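You operate a simulated robot arm through the tools that you are given. There is no shell and no other tool.

You run a simulated robot arm. Do the job below in one go: nothing can be reset, and whatever is moved stays where it is left.

## Task
Set the collar of plunger B by its card, then try the plunger.
Fine: lock the table first; clamp the collar again; plunger down, then up.

The check looks at the end state, three seconds after you hand in, the way a careful person would. Anything else that was tipped, shoved, dropped, spilled or broken makes it a failure.

## Robot
A 7-joint arm with a two-finger parallel gripper, fixed in place. Base frame: the origin is at the foot of the arm, x ahead of it, y to its left, z up. Readings come in m, rad, newtons and seconds.
With the tool pointing down near the work surface it reaches from about 0.44 to 0.92 m from the base axis. Its first joint turns from -2.496 to 2.496 rad. Payload 3 kg.
The TCP is the grasp point between the finger pads, 0.03 m short of the fingertips. In the tool frame z runs along the fingers and y along their closing line. Largest opening 0.094 m; finger width 0.028, thickness 0.01; the body of the gripper, 0.05 by 0.096 m, starts 0.055 m behind the TCP.
Orientation is told as [roll, pitch, yaw] about the base's x, y, z axes, in that order, counted from this pose: with the fingers straight down and closing along the base's y, the tool's x points along the base's -x, its y along +y and its z along -z.

## Interface
- The arm moves only by the tool apply_moves. Its argument "series" is one flat list of numbers, 6 for each row, row after row: the shift along the tool's x, y, z in units of 30 mm (1.0 is 30 mm), then the turn, a rotation vector about the tool's x, y, z in units of 4 degrees (1.0 is 4 degrees). In form: [tx, ty, tz, rx, ry, rz, tx, ty, tz, rx, ry, rz, ...]. A call has 1 to 20 rows; each row shifts and turns the commanded pose from where the row before left it, along the tool's axes as they then stand. "fingers" is the opening, from 0 (shut) to 1 (fully open), set as the call begins (left out, the last holds). A call with a number of a shift or a turn outside -1 to 1 is refused whole. Rows are played at 5 a second. More than 0.05 m and 0.15 rad between two rows, or a gripper value outside its range, and nothing of the call is played. Where a pose cannot be reached the arm comes as near as it can. A force on the tool above 90 N (or 10 N above the force at the start of the call, whichever is more), or a blocked arm, ends the call early, and 0.2 s more pass. Each finger travels about 0.072 m/s and halts on what it meets, pressing with about 35 N; the grip force reading is that of the motor and also rises with nothing between the fingers. The clock runs only during rows and for 0.2 s after the last one: add rows that do not move to give the fingers time. It gives the time, the measured TCP pose, the force on the tool (base axes), the opening and the grip force at its end, in the units of the frame above (readings bear some noise), with the torque about the TCP (base axes, N m) and any sound that the robot's microphone picked up.
- Cameras (640 x 400 px; columns grow to the right, rows downward): "scene" is fixed at [0.2205, 0.6511, 1.7749]; the picture's right is [-0.80, -0.59, 0.00], its down [-0.49, 0.66, -0.56] and it looks along [0.34, -0.45, -0.83] (base axes); focal length 315 px, centre (320, 200). "wrist" rides on the gripper at [0.076, 0.014, -0.103] in the tool frame; the picture's right is [-0.18, 0.98, 0.00], its down [-0.75, -0.14, -0.64] and it looks along [-0.63, -0.12, 0.77] (tool axes); focal length 243 px, centre (320, 200). There is no depth. A picture from a camera that has moved, and an enlarged one, comes with that camera's place and axes in the base frame and with its lens.
- snapshot(camera): a new picture of that camera. The clock stands still meanwhile.
- close_up(camera, box): a new picture of the part [left, top, right, bottom] of that camera's present view, enlarged. The clock stands still meanwhile.
- finish_job(): hands the job in; it is judged then, once.

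Places have to be worked out from the pictures, the camera data and where the tool is seen. Open the gripper and draw the arm clear of the work before you hand the job in, unless the task says otherwise.

The tools are called after "Call:" as a command line: name --argument value ..., lists and objects as JSON in quotes. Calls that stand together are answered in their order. apply_moves: Moves the arm, as the interface text tells. Its arguments: {"type":"object","properties":{"series":{"type":"array","items":{"type":"number"}},"fingers":{"type":"number"}},"required":["series"]} The other tools are called the same way: snapshot (camera) takes a picture; close_up (camera, box) takes an enlarged picture of a part of a camera's view; finish_job () hands the job in.

At the start:

```text
t: 0.0
tool_pos: [0.4422, 0.0817, 1.3622]
tcp_rot: [-0.001, 0.0, 0.0]
force: [-0.2, -0.1, 0.1]
wrist_torque: [0.01, 0.03, 0.01]
opening: 0.0939
grip_force: 0.0
```

scene: 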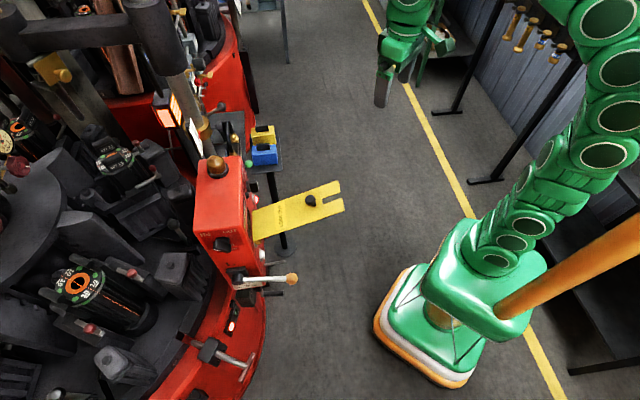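
wrist: 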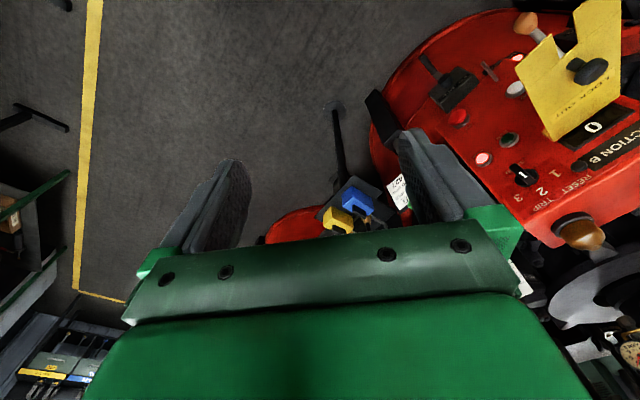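

I begin by looking closely at the scene: a rotary red machine with a control box, a yellow flap, a lever and three or more plungers. I'll take enlarged views to read labels and cards.

Call:
close_up --camera "scene" --box '[0, 200, 200, 400]'

Call:
close_up --camera "scene" --box '[0, 0, 200, 200]'

Call:
close_up --camera "scene" --box '[140, 80, 360, 240]'

Call:
close_up --camera "scene" --box '[140, 220, 340, 400]'

Call:
close_up --camera "wrist" --box '[380, 0, 640, 260]'

```text
2.00 times, centred on (100, 300) of scene
camera zoom: at [0.2205, 0.6511, 1.7749], right [-0.8, -0.59, 0.0], down [-0.49, 0.66, -0.56], along [0.34, -0.45, -0.83], focal length 630 px, centre (760, 0)
```

zoom: 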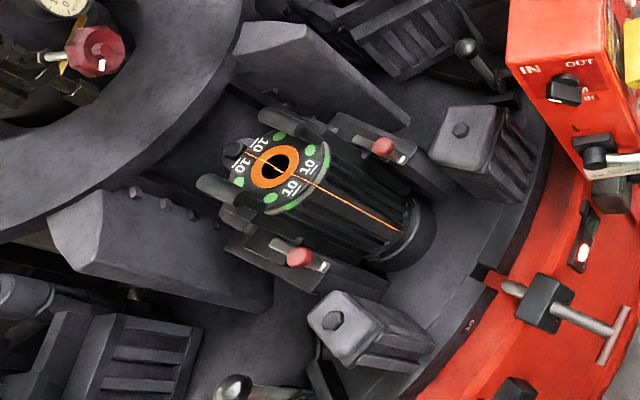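

```text
2.00 times, centred on (100, 100) of scene
camera zoom: at [0.2205, 0.6511, 1.7749], right [-0.8, -0.59, 0.0], down [-0.49, 0.66, -0.56], along [0.34, -0.45, -0.83], focal length 630 px, centre (760, 400)
```

zoom: 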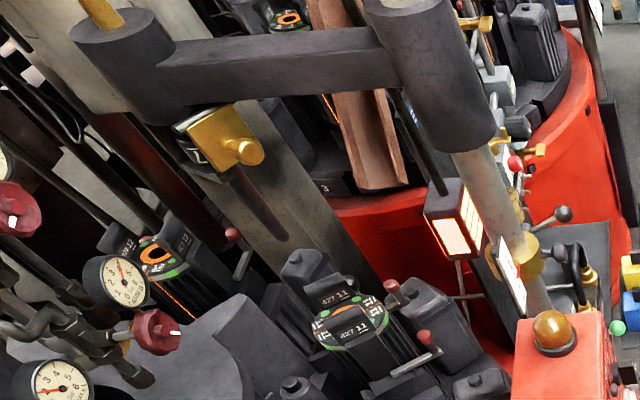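

```text
2.50 times, centred on (250, 160) of scene
camera zoom: at [0.2205, 0.6511, 1.7749], right [-0.8, -0.59, 0.0], down [-0.49, 0.66, -0.56], along [0.34, -0.45, -0.83], focal length 787 px, centre (495, 300)
```

zoom: 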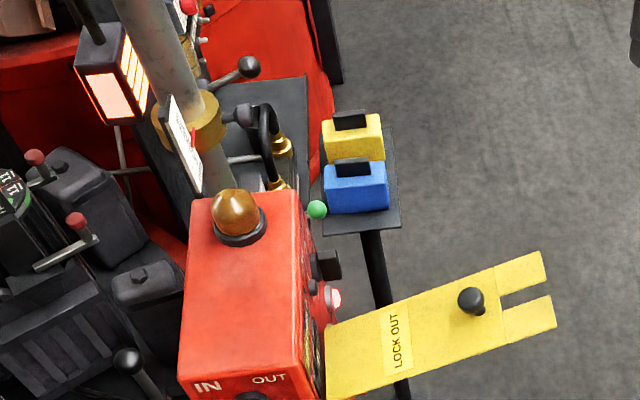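

```text
2.22 times, centred on (240, 310) of scene
camera zoom: at [0.2205, 0.6511, 1.7749], right [-0.8, -0.59, 0.0], down [-0.49, 0.66, -0.56], along [0.34, -0.45, -0.83], focal length 700 px, centre (498, -44)
```

zoom: 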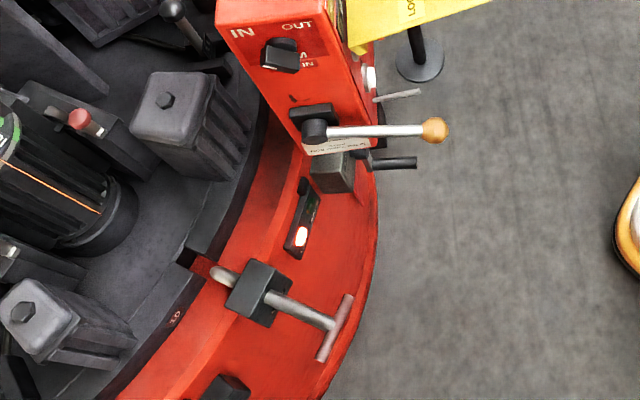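

```text
1.54 times, centred on (510, 130) of wrist
camera zoom: at [0.3667, 0.0968, 1.4644], right [0.18, 0.98, 0.0], down [0.75, -0.14, 0.64], along [0.63, -0.12, -0.77], focal length 373 px, centre (28, 308)
```

zoom: 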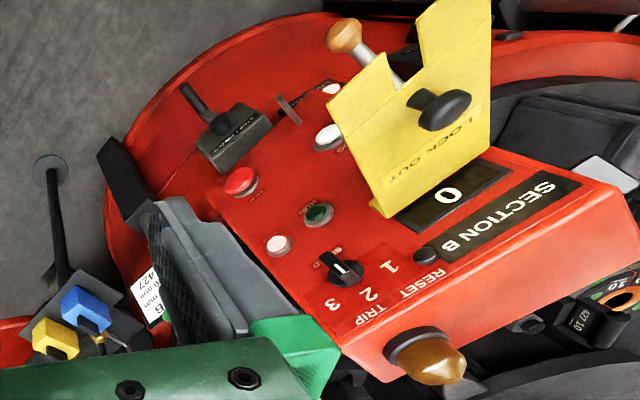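

The control box says "SECTION B", and a white card is visible behind the finger in the wrist view. I'll enlarge several details.

Call:
close_up --camera "wrist" --box '[360, 150, 440, 220]'

Call:
close_up --camera "wrist" --box '[540, 200, 640, 400]'

Call:
close_up --camera "scene" --box '[150, 60, 240, 150]'

Call:
close_up --camera "scene" --box '[180, 130, 280, 230]'

Call:
close_up --camera "scene" --box '[190, 220, 310, 300]'

Call:
close_up --camera "scene" --box '[180, 300, 280, 400]'

Call:
close_up --camera "scene" --box '[80, 120, 200, 210]'

Call:
close_up --camera "scene" --box '[40, 250, 140, 340]'

```text
5.71 times, centred on (400, 185) of wrist
camera zoom: at [0.3667, 0.0968, 1.4644], right [0.18, 0.98, 0.0], down [0.75, -0.14, 0.64], along [0.63, -0.12, -0.77], focal length 1386 px, centre (-137, 286)
```

zoom: 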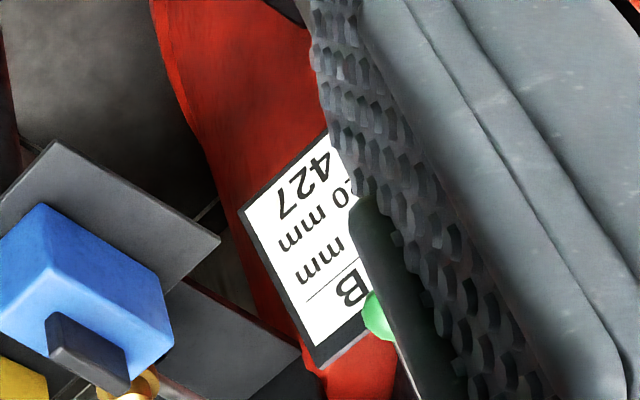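

```text
2.00 times, centred on (590, 300) of wrist
camera zoom: at [0.3667, 0.0968, 1.4644], right [0.18, 0.98, 0.0], down [0.75, -0.14, 0.64], along [0.63, -0.12, -0.77], focal length 485 px, centre (-220, 0)
```

zoom: 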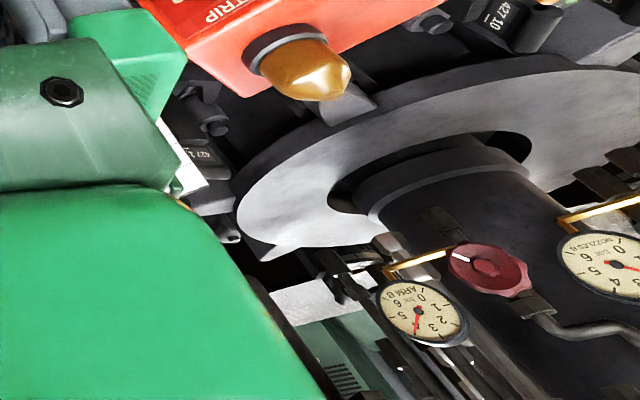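

```text
4.44 times, centred on (195, 105) of scene
camera zoom: at [0.2205, 0.6511, 1.7749], right [-0.8, -0.59, 0.0], down [-0.49, 0.66, -0.56], along [0.34, -0.45, -0.83], focal length 1400 px, centre (876, 622)
```

zoom: 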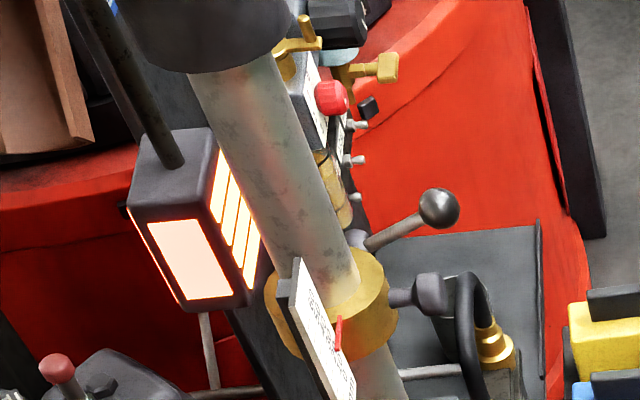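

```text
4.00 times, centred on (230, 180) of scene
camera zoom: at [0.2205, 0.6511, 1.7749], right [-0.8, -0.59, 0.0], down [-0.49, 0.66, -0.56], along [0.34, -0.45, -0.83], focal length 1260 px, centre (680, 280)
```

zoom: 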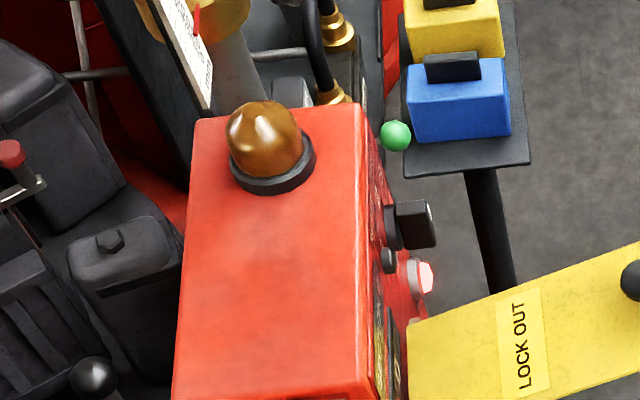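

```text
5.00 times, centred on (250, 260) of scene
camera zoom: at [0.2205, 0.6511, 1.7749], right [-0.8, -0.59, 0.0], down [-0.49, 0.66, -0.56], along [0.34, -0.45, -0.83], focal length 1575 px, centre (670, -100)
```

zoom: 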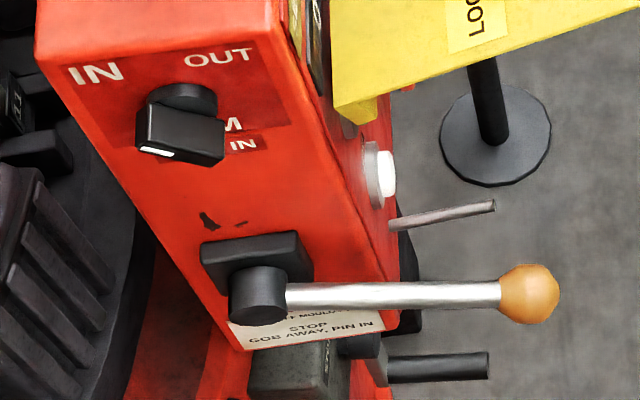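

```text
4.00 times, centred on (230, 350) of scene
camera zoom: at [0.2205, 0.6511, 1.7749], right [-0.8, -0.59, 0.0], down [-0.49, 0.66, -0.56], along [0.34, -0.45, -0.83], focal length 1260 px, centre (680, -400)
```

zoom: 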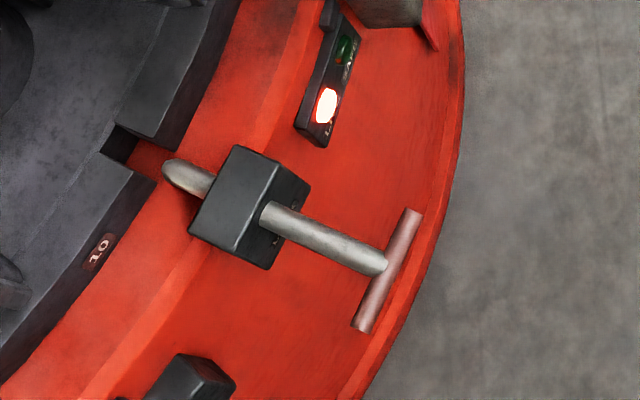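

```text
4.44 times, centred on (140, 165) of scene
camera zoom: at [0.2205, 0.6511, 1.7749], right [-0.8, -0.59, 0.0], down [-0.49, 0.66, -0.56], along [0.34, -0.45, -0.83], focal length 1400 px, centre (1120, 356)
```

zoom: 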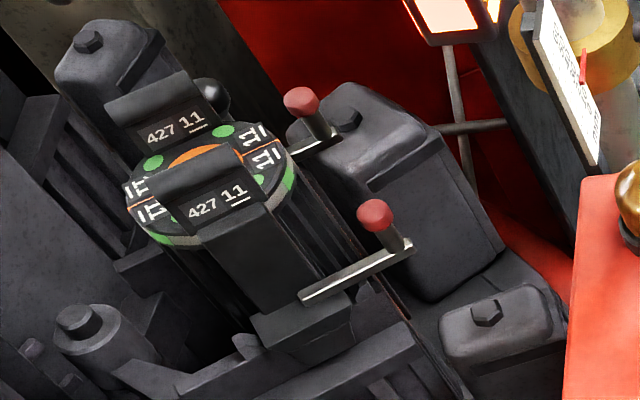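

```text
4.44 times, centred on (90, 295) of scene
camera zoom: at [0.2205, 0.6511, 1.7749], right [-0.8, -0.59, 0.0], down [-0.49, 0.66, -0.56], along [0.34, -0.45, -0.83], focal length 1400 px, centre (1342, -222)
```

zoom: 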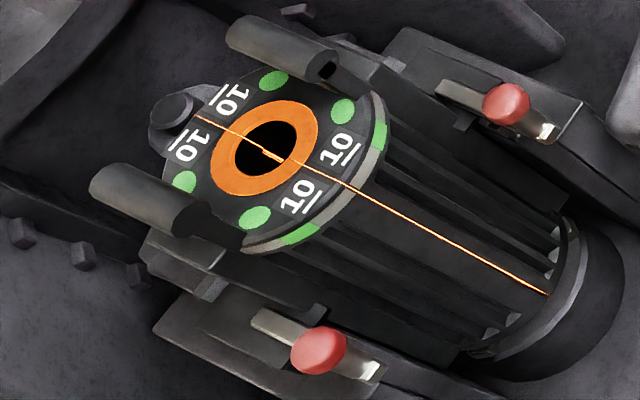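

The table pin with its T-handle appears drawn out (red lamp lit next to it), the plunger rod with a brass collar sits behind the control box, and a card reading "427 … mm … mm B" is half hidden. I'll move the arm a bit to -y, in free air, with a forward tilt for a better view.

Call:
apply_moves --series '[0, -1, 0, 0, -1, -0.5, 0, -1, 0, 0, -1, -0.5, 0, -1, 0, 0, -1, -0.5, 0, -1, 0, 0, -1, -0.5, 0, -1, 0, 0, -1, -0.5, 0, -1, 0, 0, -1, -0.5]'

Call:
snapshot --camera "wrist"

Call:
snapshot --camera "scene"

```text
t: 1.4
tool_pos: [0.4581, -0.0967, 1.3644]
tcp_rot: [-0.048, -0.417, 0.224]
force: [-0.2, 0.6, -0.6]
wrist_torque: [-0.02, 0.02, -0.02]
opening: 0.0941
grip_force: 0.1
```

```text
taken
camera wrist: at [0.3463, -0.1018, 1.4259], right [-0.03, 1.0, 0.03], down [0.44, -0.01, 0.9], along [0.9, 0.04, -0.44], focal length 243 px, centre (320, 200)
```

wrist: 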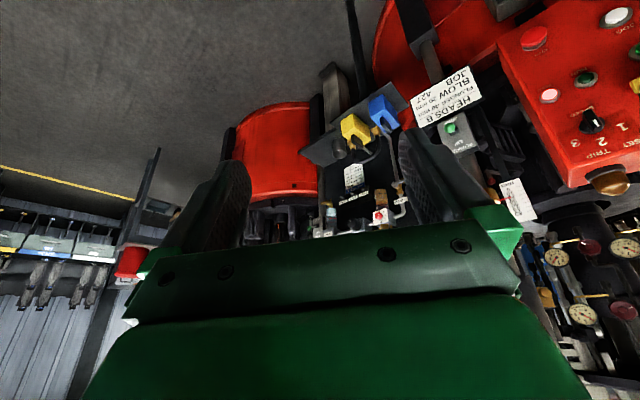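

```text
taken
```

scene: 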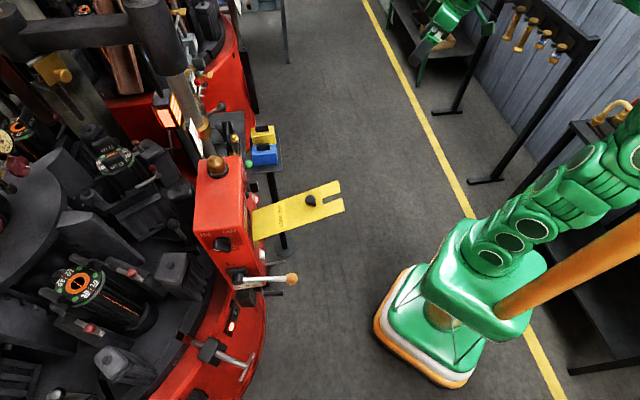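

Now the card is visible: "HEADS B / JOB ... BLOW ... PLUNGER ... 427". I'll enlarge the card and the objects around it.

Call:
close_up --camera "wrist" --box '[400, 55, 490, 145]'

Call:
close_up --camera "wrist" --box '[280, 80, 420, 240]'

Call:
close_up --camera "wrist" --box '[430, 90, 560, 240]'

Call:
close_up --camera "wrist" --box '[490, 0, 640, 200]'

Call:
close_up --camera "wrist" --box '[500, 170, 640, 400]'

```text
4.44 times, centred on (445, 100) of wrist
camera zoom: at [0.3463, -0.1018, 1.4259], right [-0.03, 1.0, 0.03], down [0.44, -0.01, 0.9], along [0.9, 0.04, -0.44], focal length 1078 px, centre (-236, 644)
```

zoom: 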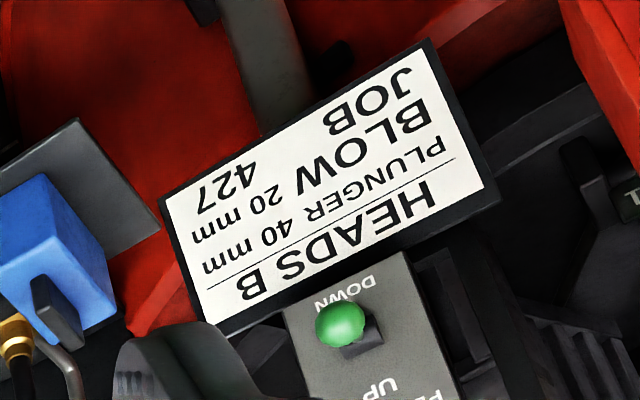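

```text
2.50 times, centred on (350, 160) of wrist
camera zoom: at [0.3463, -0.1018, 1.4259], right [-0.03, 1.0, 0.03], down [0.44, -0.01, 0.9], along [0.9, 0.04, -0.44], focal length 606 px, centre (245, 300)
```

zoom: 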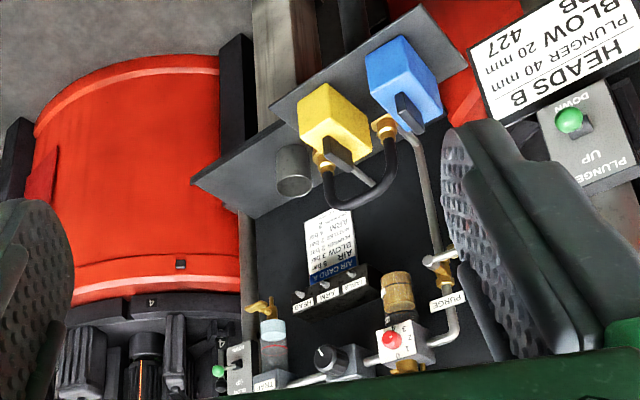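

```text
2.67 times, centred on (495, 165) of wrist
camera zoom: at [0.3463, -0.1018, 1.4259], right [-0.03, 1.0, 0.03], down [0.44, -0.01, 0.9], along [0.9, 0.04, -0.44], focal length 647 px, centre (-147, 293)
```

zoom: 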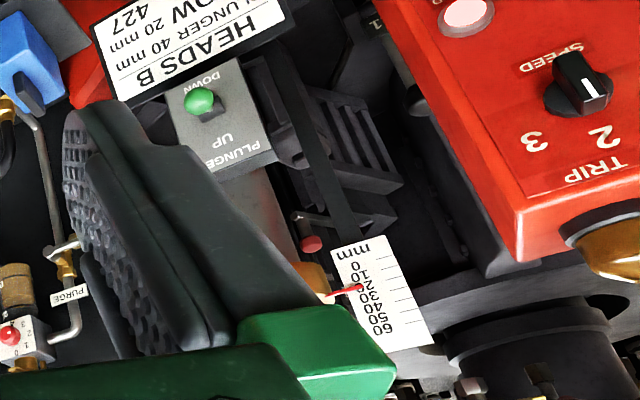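

```text
2.00 times, centred on (565, 100) of wrist
camera zoom: at [0.3463, -0.1018, 1.4259], right [-0.03, 1.0, 0.03], down [0.44, -0.01, 0.9], along [0.9, 0.04, -0.44], focal length 485 px, centre (-170, 400)
```

zoom: 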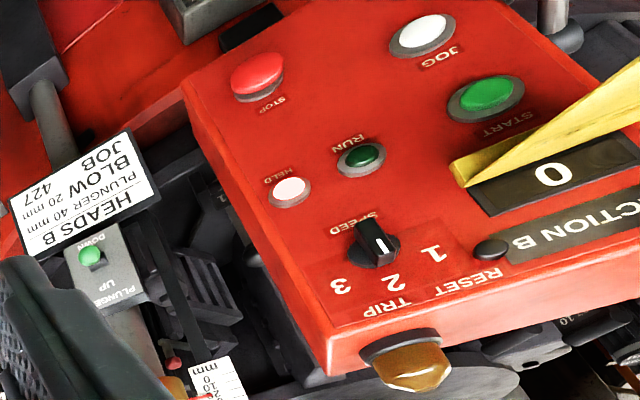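

```text
1.74 times, centred on (570, 285) of wrist
camera zoom: at [0.3463, -0.1018, 1.4259], right [-0.03, 1.0, 0.03], down [0.44, -0.01, 0.9], along [0.9, 0.04, -0.44], focal length 422 px, centre (-115, 52)
```

zoom: 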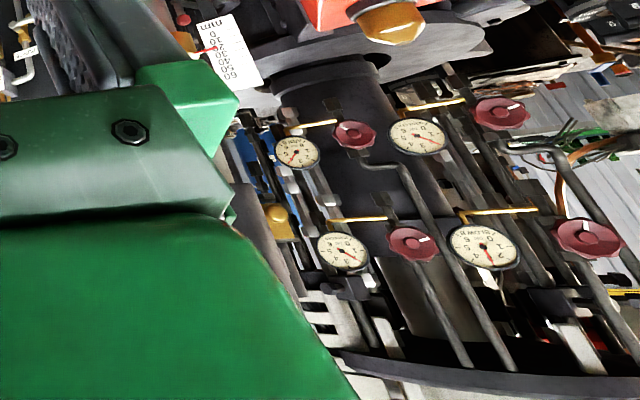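

The card reads PLUNGER 40 mm (BLOW 20 mm), HEADS B, JOB 427; the pointer on the scale now sits near 20. The switch with the green ball is the plunger UP/DOWN switch at about [0.81, 0.25, 0.99], and the pointer is at about [0.83, 0.36, 1.195]. I turn the tool about the base z to put the collar between the fingers in view.

Call:
apply_moves --series '[0, 0, 0, -0.4, 0.05, -0.91, 0, 0, 0, -0.4, 0.05, -0.91, 0, 0, 0, -0.4, 0.05, -0.91, 0, 0, 0, -0.4, 0.05, -0.91, 0, 0, 0, -0.4, 0.05, -0.91, 0, 0, 0, -0.4, 0.05, -0.91, 0, 0, 0, -0.4, 0.05, -0.91, 0, 0, 0, -0.4, 0.05, -0.91, 0, 0, 0, -0.4, 0.05, -0.91]'

Call:
snapshot --camera "wrist"

```text
t: 3.4
tool_pos: [0.4589, -0.0982, 1.3626]
tcp_rot: [-0.028, -0.361, 0.838]
force: [0.1, -0.6, -0.4]
wrist_torque: [-0.01, 0.01, 0.0]
opening: 0.0942
grip_force: 0.0
```

```text
taken
camera wrist: at [0.374, -0.1654, 1.4323], right [-0.61, 0.79, 0.04], down [0.41, 0.27, 0.87], along [0.68, 0.55, -0.49], focal length 243 px, centre (320, 200)
```

wrist: 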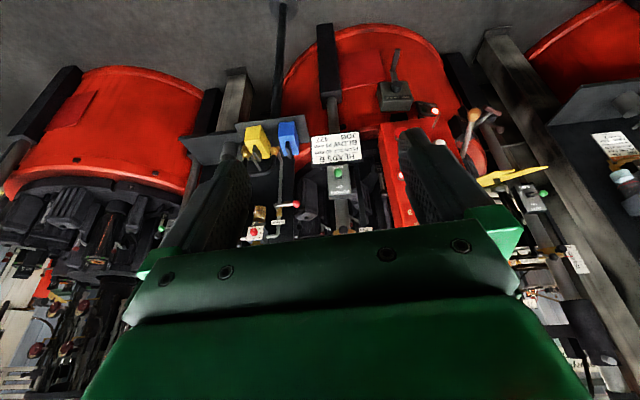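

The collar hides behind the gripper body. I tilt the tool further forward so it rises into the open upper half of the picture, and move slightly closer.

Call:
apply_moves --series '[0, 0, 0, 0, -1, 0, 0, 0, 0, 0, -1, 0, 0, 0, 0, 0, -1, 0, 0, 0, 0, 0, -1, 0, 0, 0, 0, 0, -1, 0, 0, 0, 0, 0, -1, 0, 0, 0, 0, 0, -1, 0]'

Call:
snapshot --camera "wrist"

Call:
close_up --camera "wrist" --box '[260, 60, 420, 220]'

```text
t: 5.0
tool_pos: [0.4574, -0.0979, 1.3642]
tcp_rot: [-0.041, -0.851, 0.858]
force: [-0.4, 0.4, 0.6]
wrist_torque: [0.03, 0.01, 0.0]
opening: 0.0936
grip_force: 0.0
```

```text
taken
camera wrist: at [0.3617, -0.1804, 1.3743], right [-0.64, 0.76, 0.11], down [0.09, -0.07, 0.99], along [0.76, 0.65, -0.03], focal length 243 px, centre (320, 200)
```

wrist: 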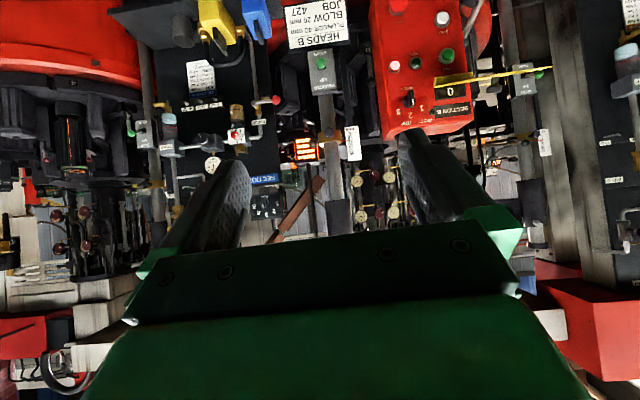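

```text
2.50 times, centred on (340, 140) of wrist
camera zoom: at [0.3617, -0.1804, 1.3743], right [-0.64, 0.76, 0.11], down [0.09, -0.07, 0.99], along [0.76, 0.65, -0.03], focal length 606 px, centre (270, 350)
```

zoom: 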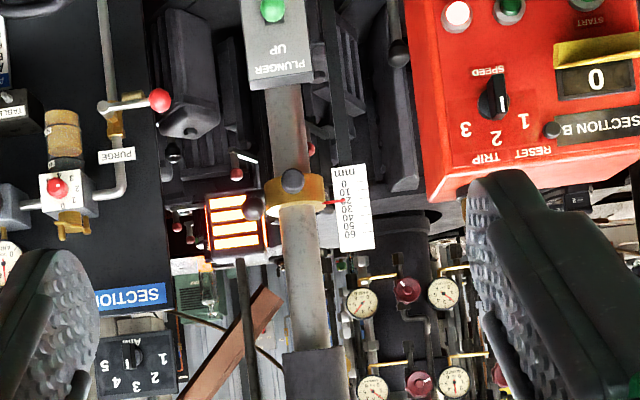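

Excellent view of the plunger rod, brass collar and scale. I enlarge them.

Call:
close_up --camera "wrist" --box '[310, 110, 370, 170]'

Call:
close_up --camera "wrist" --box '[280, 0, 370, 90]'

Call:
close_up --camera "wrist" --box '[360, 0, 500, 140]'

Call:
close_up --camera "wrist" --box '[140, 40, 300, 220]'

```text
6.67 times, centred on (340, 140) of wrist
camera zoom: at [0.3617, -0.1804, 1.3743], right [-0.64, 0.76, 0.11], down [0.09, -0.07, 0.99], along [0.76, 0.65, -0.03], focal length 1618 px, centre (187, 600)
```

zoom: 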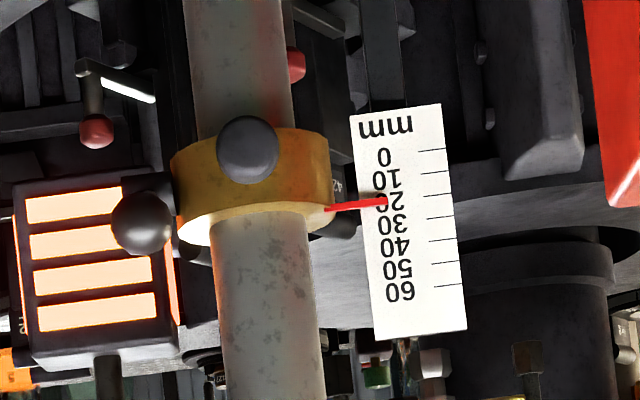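

```text
4.44 times, centred on (325, 45) of wrist
camera zoom: at [0.3617, -0.1804, 1.3743], right [-0.64, 0.76, 0.11], down [0.09, -0.07, 0.99], along [0.76, 0.65, -0.03], focal length 1078 px, centre (298, 889)
```

zoom: 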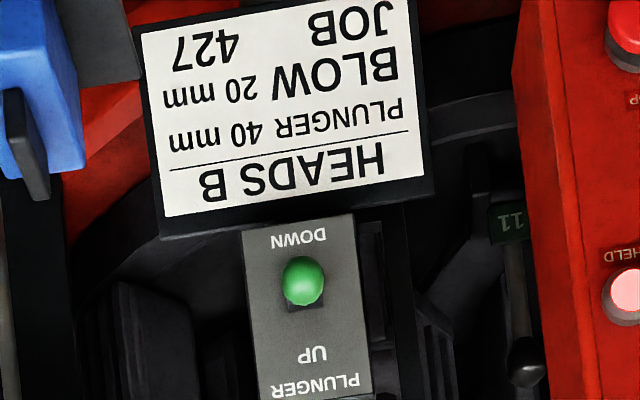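

```text
2.86 times, centred on (430, 70) of wrist
camera zoom: at [0.3617, -0.1804, 1.3743], right [-0.64, 0.76, 0.11], down [0.09, -0.07, 0.99], along [0.76, 0.65, -0.03], focal length 693 px, centre (6, 571)
```

zoom: 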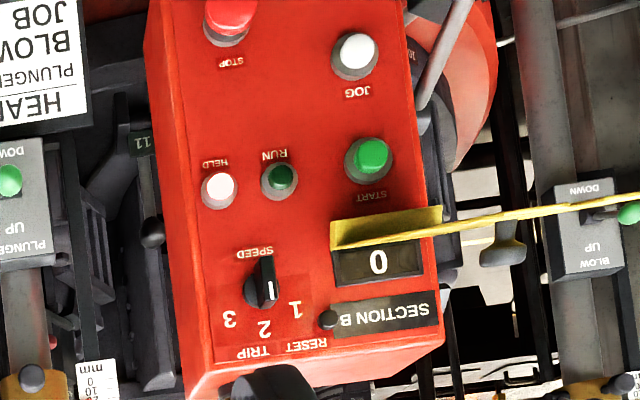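

```text
2.22 times, centred on (220, 130) of wrist
camera zoom: at [0.3617, -0.1804, 1.3743], right [-0.64, 0.76, 0.11], down [0.09, -0.07, 0.99], along [0.76, 0.65, -0.03], focal length 539 px, centre (542, 356)
```

zoom: 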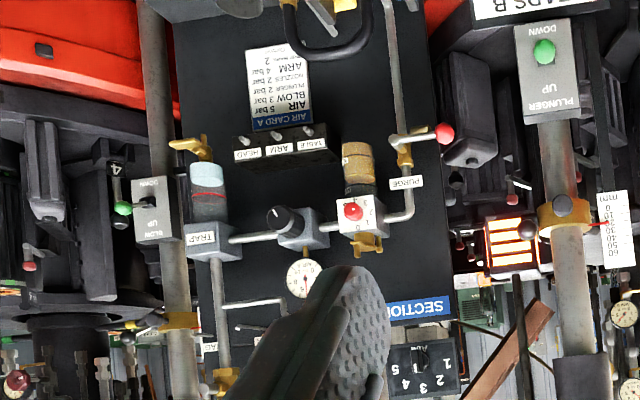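

The pointer reads 20 mm now, and the card asks 40 mm, so the collar must go up 20 mm. The collar has a front knob (~[0.839,0.289,1.17]) and a ball lever (~[0.864,0.247,1.196]). I'll enlarge to learn which one clamps.

Call:
close_up --camera "scene" --box '[185, 80, 235, 130]'

Call:
close_up --camera "wrist" --box '[325, 122, 349, 152]'

Call:
close_up --camera "scene" --box '[240, 150, 270, 180]'

Call:
close_up --camera "scene" --box '[180, 320, 270, 390]'

Call:
close_up --camera "scene" --box '[220, 290, 260, 340]'

```text
8.00 times, centred on (210, 105) of scene
camera zoom: at [0.2205, 0.6511, 1.7749], right [-0.8, -0.59, 0.0], down [-0.49, 0.66, -0.56], along [0.34, -0.45, -0.83], focal length 2519 px, centre (1200, 960)
```

zoom: 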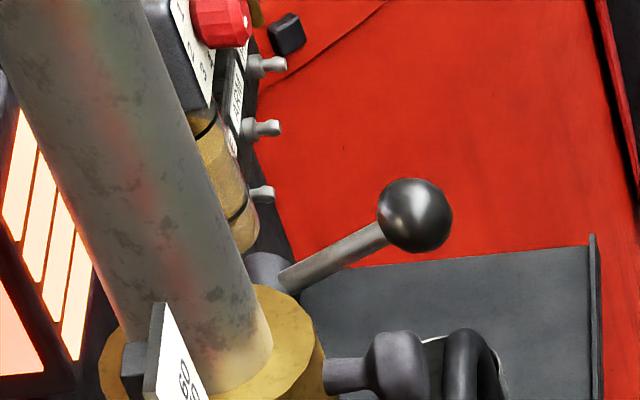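

```text
13.33 times, centred on (337, 137) of wrist
camera zoom: at [0.3617, -0.1804, 1.3743], right [-0.64, 0.76, 0.11], down [0.09, -0.07, 0.99], along [0.76, 0.65, -0.03], focal length 3235 px, centre (93, 1040)
```

zoom: 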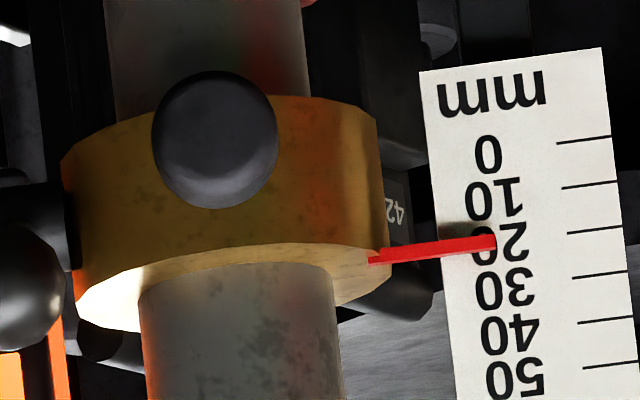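

```text
13.33 times, centred on (255, 165) of scene
camera zoom: at [0.2205, 0.6511, 1.7749], right [-0.8, -0.59, 0.0], down [-0.49, 0.66, -0.56], along [0.34, -0.45, -0.83], focal length 4199 px, centre (1187, 667)
```

zoom: 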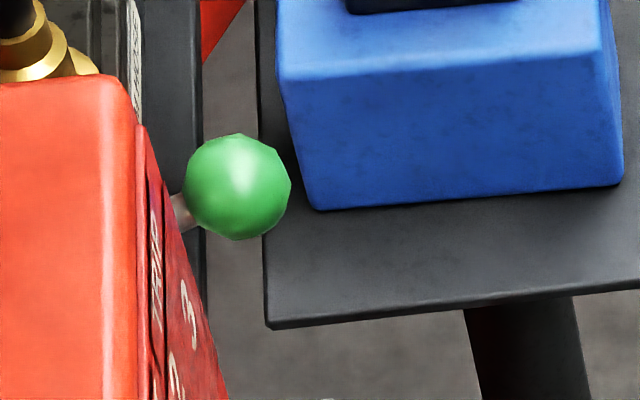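

```text
5.71 times, centred on (225, 355) of scene
camera zoom: at [0.2205, 0.6511, 1.7749], right [-0.8, -0.59, 0.0], down [-0.49, 0.66, -0.56], along [0.34, -0.45, -0.83], focal length 1800 px, centre (863, -686)
```

zoom: 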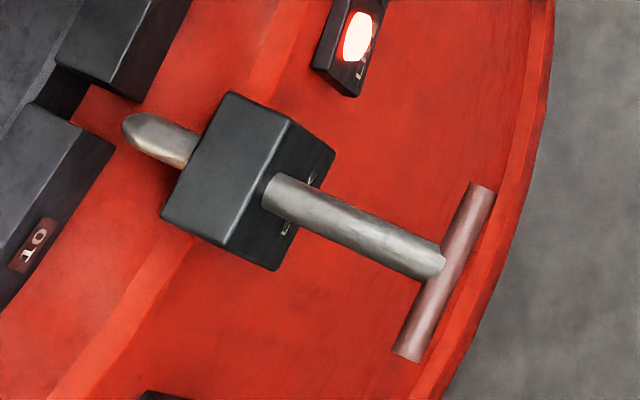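

```text
8.00 times, centred on (240, 315) of scene
camera zoom: at [0.2205, 0.6511, 1.7749], right [-0.8, -0.59, 0.0], down [-0.49, 0.66, -0.56], along [0.34, -0.45, -0.83], focal length 2519 px, centre (960, -720)
```

zoom: 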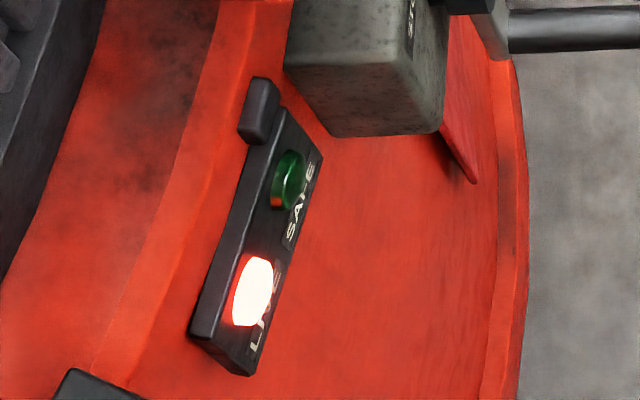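

The pin bracket has a LIVE (red, lit)/SAFE (green) lamp pair next to it, so pushing the pin in should lock the table. I read the instruction plate on the side of the box and other labels.

Call:
close_up --camera "scene" --box '[228, 262, 278, 296]'

Call:
close_up --camera "scene" --box '[195, 225, 255, 265]'

Call:
close_up --camera "scene" --box '[255, 265, 315, 310]'

Call:
close_up --camera "scene" --box '[170, 370, 230, 400]'

```text
11.76 times, centred on (253, 279) of scene
camera zoom: at [0.2205, 0.6511, 1.7749], right [-0.8, -0.59, 0.0], down [-0.49, 0.66, -0.56], along [0.34, -0.45, -0.83], focal length 3705 px, centre (1108, -729)
```

zoom: 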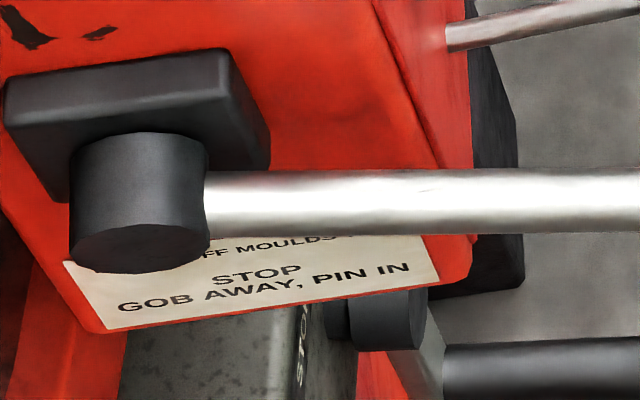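

```text
10.00 times, centred on (225, 245) of scene
camera zoom: at [0.2205, 0.6511, 1.7749], right [-0.8, -0.59, 0.0], down [-0.49, 0.66, -0.56], along [0.34, -0.45, -0.83], focal length 3149 px, centre (1270, -250)
```

zoom: 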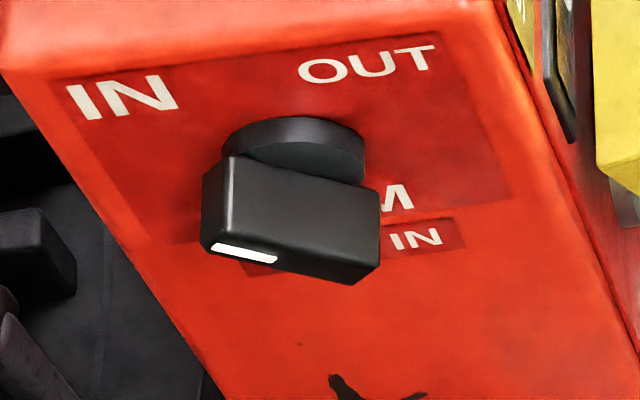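

```text
8.89 times, centred on (285, 288) of scene
camera zoom: at [0.2205, 0.6511, 1.7749], right [-0.8, -0.59, 0.0], down [-0.49, 0.66, -0.56], along [0.34, -0.45, -0.83], focal length 2799 px, centre (631, -578)
```

zoom: 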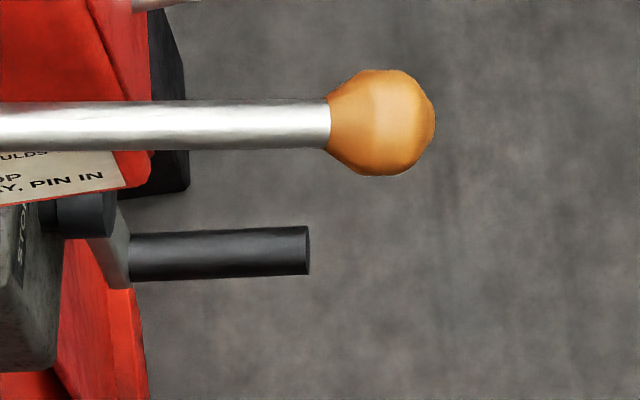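

```text
10.67 times, centred on (200, 385) of scene
camera zoom: at [0.2205, 0.6511, 1.7749], right [-0.8, -0.59, 0.0], down [-0.49, 0.66, -0.56], along [0.34, -0.45, -0.83], focal length 3359 px, centre (1600, -1773)
```

zoom: 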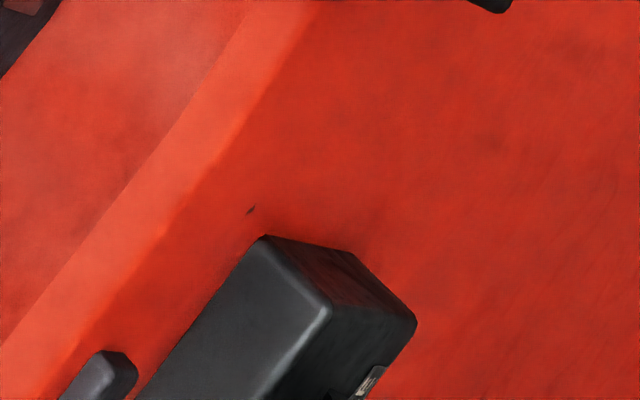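

The plate says "… off moulds until STOP, GOB AWAY, PIN IN". HELD is lit so the section stands. I now turn the camera toward the pin and the blocks near it to read labels and measure places.

Call:
apply_moves --series '[0, 0, 0, -0.75, -0.026, -0.66, 0, 0, 0, -0.75, -0.026, -0.66, 0, 0, 0, -0.75, -0.026, -0.66, 0, 0, 0, -0.75, -0.026, -0.66, 0, 0, 0, -0.75, -0.026, -0.66, 0, 0, 0, -0.75, -0.026, -0.66, 0, 0, 0, -0.75, -0.026, -0.66, 0, 0, 0, -0.75, -0.026, -0.66, 0, 0, 0, -0.75, -0.026, -0.66]'

Call:
snapshot --camera "wrist"

Call:
close_up --camera "wrist" --box '[200, 0, 440, 150]'

```text
t: 7.0
tool_pos: [0.4574, -0.0973, 1.3648]
tcp_rot: [-0.038, -0.849, 1.488]
force: [-0.4, -0.1, 0.3]
wrist_torque: [0.0, 0.0, 0.01]
opening: 0.0941
grip_force: 0.1
```

```text
taken
camera wrist: at [0.4297, -0.2212, 1.3744], right [-0.97, 0.23, 0.11], down [0.12, 0.0, 0.99], along [0.23, 0.97, -0.03], focal length 243 px, centre (320, 200)
```

wrist: 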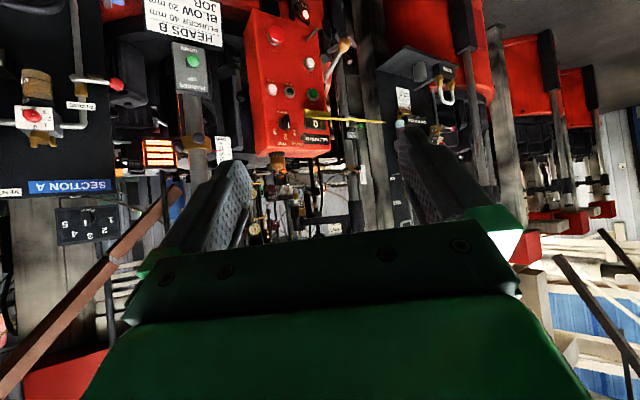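

```text
2.67 times, centred on (320, 75) of wrist
camera zoom: at [0.4297, -0.2212, 1.3744], right [-0.97, 0.23, 0.11], down [0.12, 0.0, 0.99], along [0.23, 0.97, -0.03], focal length 647 px, centre (320, 533)
```

zoom: 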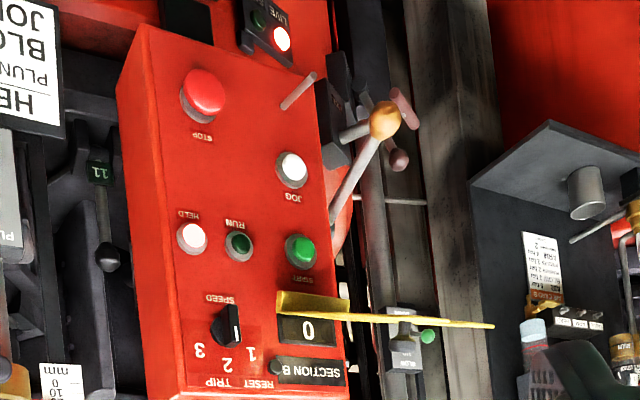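

The T-bar of the pin is near [0.453, 0.684, 0.785], its axis pointing about 16° from +x toward the table slot; LIVE is lit. I level the tool again in place before moving across.

Call:
apply_moves --series '[0, 0, 0, 0, 1, 0, 0, 0, 0, 0, 1, 0, 0, 0, 0, 0, 1, 0, 0, 0, 0, 0, 1, 0, 0, 0, 0, 0, 1, 0, 0, 0, 0, 0, 1, 0, 0, 0, 0, 0, 1, 0, 0, 0, 0, 0, 1, 0, 0, 0, 0, 0, 1, 0, 0, 0, 0, 0, 1, 0, 0, 0, 0, 0, 1, 0, 0, 0, 0, -0.54, 0.15, 0, 0, 0, 0, 0, 0, 1, 0, 0, 0, 0, 0, 1, 0, 0, 0, 0, 0, 1, 0, 0, 0, 0, 0, 1, 0, 0, 0, 0, 0, 1, 0, 0, 0, 0, 0, 1, 0, 0, 0, 0, 0, 1, 0, 0, 0, 0, 0, 1]'

```text
t: 11.2
tool_pos: [0.462, -0.0981, 1.3568]
tcp_rot: [0.046, -0.055, 0.897]
force: [-0.3, -0.3, -0.5]
wrist_torque: [-0.01, 0.02, -0.02]
opening: 0.0942
grip_force: 0.0
out of reach, approached as far as the arm can: row 12
```

Nearly level now. I finish the yaw to about 16° while rising a little.

Call:
apply_moves --series '[0, 0, -0.3, 0, 0, 1, 0, 0, -0.3, 0, 0, 1, 0, 0, -0.3, 0, 0, 1, 0, 0, -0.3, 0, 0, 1, 0, 0, -0.3, 0, 0, 1, 0, 0, -0.3, 0, 0, 1, 0, 0, -0.3, 0, 0, 1, 0, 0, -0.3, 0, 0, 1, 0, 0, -0.3, 0, 0, 1]'

```text
t: 13.2
tool_pos: [0.508, -0.1187, 1.3376]
tcp_rot: [0.071, -0.013, 0.27]
force: [0.2, 0.0, 0.5]
wrist_torque: [-0.01, 0.03, 0.0]
opening: 0.0943
grip_force: 0.0
out of reach, approached as far as the arm can: row 1, 2, 4, 6, 7, 9
```

The height limit was reached; I lower the command a bit to be within reach again.

Call:
apply_moves --series '[0, 0, 0.9, 0, 0, 0, 0, 0, 0.9, 0, 0, 0, 0, 0, 0.9, 0, 0, 0, 0, 0, 0.9, 0, 0, 0]'

```text
t: 14.2
tool_pos: [0.5077, -0.1111, 1.2304]
tcp_rot: [0.07, -0.015, 0.269]
force: [-0.8, -0.1, -0.7]
wrist_torque: [0.02, -0.02, 0.0]
opening: 0.0939
grip_force: 0.1
```

Reachable again (the command resets to the reached pose). I now travel toward +y at about z 1.33, above the flap's height, in two steps.

Call:
apply_moves --series '[0.115, 0.935, -0.35, 0.1, 0, 0, 0.115, 0.935, -0.35, 0.1, 0, 0, 0.115, 0.935, -0.35, 0.1, 0, 0, 0.115, 0.935, -0.35, 0.1, 0, 0, 0.115, 0.935, -0.35, 0.1, 0, 0, 0.115, 0.935, -0.35, 0.1, 0, 0, 0.115, 0.935, -0.35, 0.1, 0, 0, 0.115, 0.935, -0.35, 0.1, 0, 0, 0.115, 0.935, -0.35, 0.1, 0, 0, 0.115, 0.935, -0.35, 0.1, 0, 0]'

Call:
snapshot --camera "scene"

Call:
snapshot --camera "wrist"

```text
t: 16.4
tool_pos: [0.4044, 0.1441, 1.3383]
tcp_rot: [0.024, 0.007, 0.266]
force: [-0.1, 0.1, -0.1]
wrist_torque: [-0.01, 0.03, -0.02]
opening: 0.0939
grip_force: 0.1
```

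```text
taken
```

scene: 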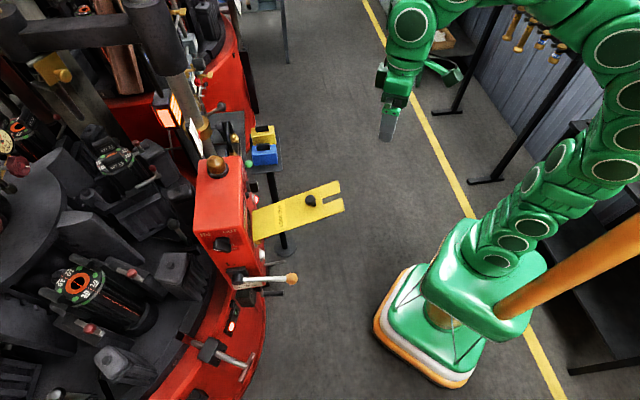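

```text
taken
camera wrist: at [0.3294, 0.136, 1.4418], right [-0.08, 1.0, 0.02], down [0.77, 0.05, 0.63], along [0.63, 0.07, -0.77], focal length 243 px, centre (320, 200)
```

wrist: 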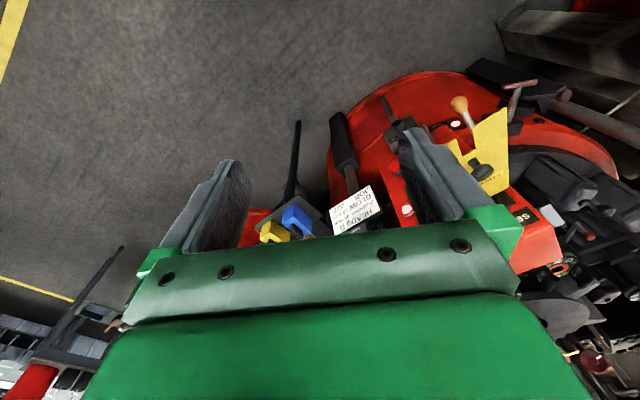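

The path is clear; I continue along +y to about [0.36, 0.50, 1.34].

Call:
apply_moves --series '[-0.1, 0.967, 0, 0, 0, 0, -0.1, 0.967, 0, 0, 0, 0, -0.1, 0.967, 0, 0, 0, 0, -0.1, 0.967, 0, 0, 0, 0, -0.1, 0.967, 0, 0, 0, 0, -0.1, 0.967, 0, 0, 0, 0, -0.1, 0.967, 0, 0, 0, 0, -0.1, 0.967, 0, 0, 0, 0, -0.1, 0.967, 0, 0, 0, 0, -0.1, 0.967, 0, 0, 0, 0, -0.1, 0.967, 0, 0, 0, 0, -0.1, 0.967, 0, 0, 0, 0]'

Call:
snapshot --camera "wrist"

Call:
snapshot --camera "scene"

```text
t: 19.0
tool_pos: [0.3465, 0.4762, 1.321]
tcp_rot: [-0.001, -0.014, 0.272]
force: [-0.2, 0.1, 0.6]
wrist_torque: [-0.02, 0.0, 0.01]
opening: 0.0939
grip_force: 0.1
out of reach, approached as far as the arm can: row 10, 11, 12
```

```text
taken
camera wrist: at [0.2672, 0.4704, 1.4223], right [-0.09, 1.0, 0.0], down [0.75, 0.06, 0.65], along [0.65, 0.06, -0.76], focal length 243 px, centre (320, 200)
```

wrist: 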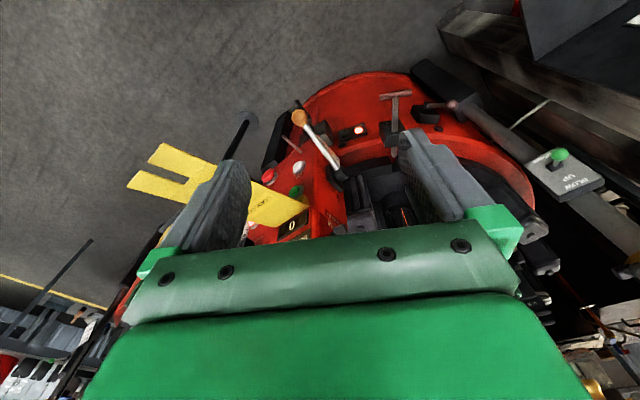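

```text
taken
```

scene: 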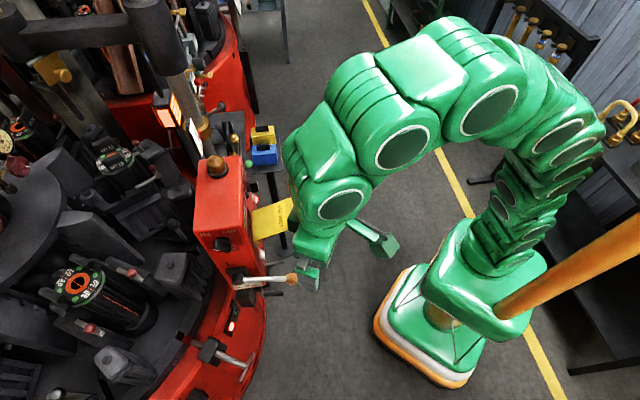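

The pin and lamps are visible between the fingers. I enlarge the pin area.

Call:
close_up --camera "wrist" --box '[330, 70, 470, 170]'

Call:
close_up --camera "wrist" --box '[260, 90, 390, 180]'

Call:
close_up --camera "wrist" --box '[370, 80, 450, 140]'

```text
4.00 times, centred on (400, 120) of wrist
camera zoom: at [0.2672, 0.4704, 1.4223], right [-0.09, 1.0, 0.0], down [0.75, 0.06, 0.65], along [0.65, 0.06, -0.76], focal length 970 px, centre (0, 520)
```

zoom: 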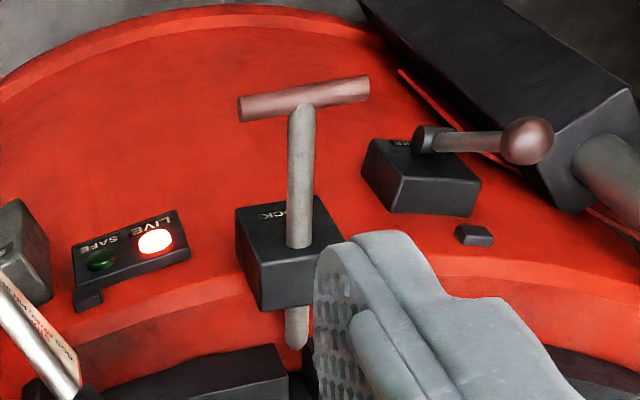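

```text
4.44 times, centred on (325, 135) of wrist
camera zoom: at [0.2672, 0.4704, 1.4223], right [-0.09, 1.0, 0.0], down [0.75, 0.06, 0.65], along [0.65, 0.06, -0.76], focal length 1078 px, centre (298, 489)
```

zoom: 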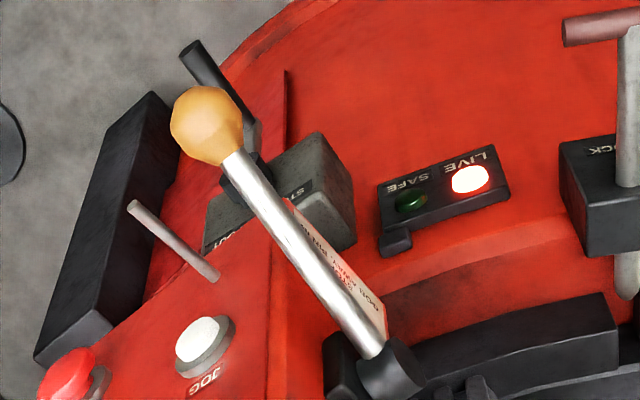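

```text
6.67 times, centred on (410, 110) of wrist
camera zoom: at [0.2672, 0.4704, 1.4223], right [-0.09, 1.0, 0.0], down [0.75, 0.06, 0.65], along [0.65, 0.06, -0.76], focal length 1618 px, centre (-280, 800)
```

zoom: 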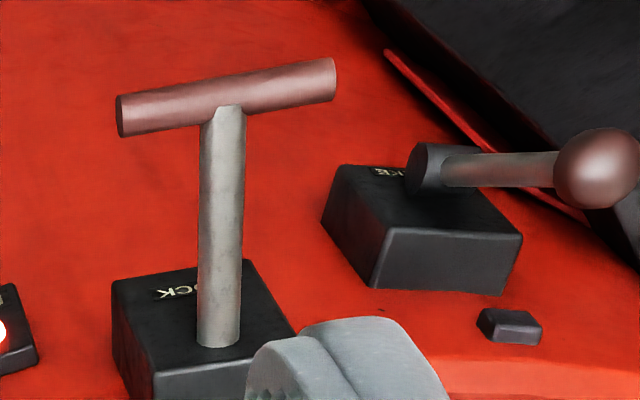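

The pin block is labelled LOCK; its T-bar lies at about (0.446, 0.681, 0.79), shaft horizontal. I close the fingers and move above a spot on the outer side of the T-bar, then descend partly.

Call:
apply_moves --series '[-0.45, 0.927, 0.4, 0, 0, 0, -0.45, 0.927, 0.4, 0, 0, 0, -0.45, 0.927, 0.4, 0, 0, 0, -0.45, 0.927, 0.4, 0, 0, 0, -0.45, 0.927, 0.4, 0, 0, 0, -0.45, 0.927, 0.4, 0, 0, 0, 0, 0, 0.95, 0, 0, 0, 0, 0, 0.95, 0, 0, 0, 0, 0, 0.95, 0, 0, 0, 0, 0, 0.95, 0, 0, 0, 0, 0, 0.95, 0, 0, 0, 0, 0, 0.95, 0, 0, 0, 0, 0, 0.95, 0, 0, 0, 0, 0, 0.95, 0, 0, 0]' --fingers 0

Call:
snapshot --camera "wrist"

Call:
snapshot --camera "scene"

```text
t: 22.0
tool_pos: [0.3748, 0.6066, 1.0149]
tcp_rot: [-0.001, -0.016, 0.27]
force: [0.3, 0.3, 0.4]
wrist_torque: [0.03, -0.01, 0.01]
opening: 0.0
grip_force: 33.3
out of reach, approached as far as the arm can: row 2, 3, 5, 6
```

```text
taken
camera wrist: at [0.2954, 0.6013, 1.1167], right [-0.09, 1.0, 0.0], down [0.75, 0.06, 0.65], along [0.65, 0.06, -0.76], focal length 243 px, centre (320, 200)
```

wrist: 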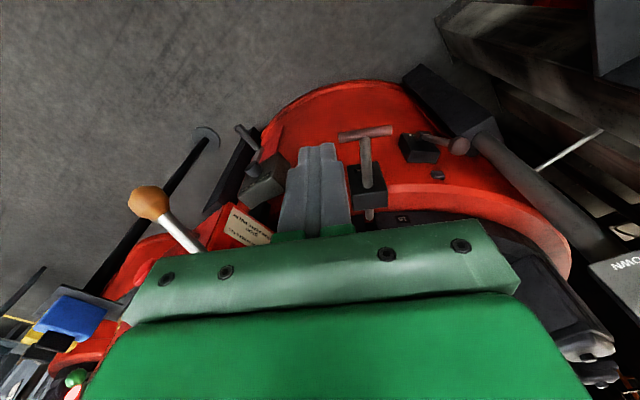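

```text
taken
```

scene: 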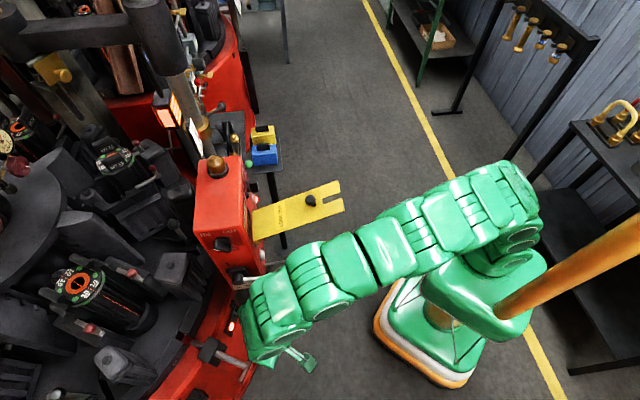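

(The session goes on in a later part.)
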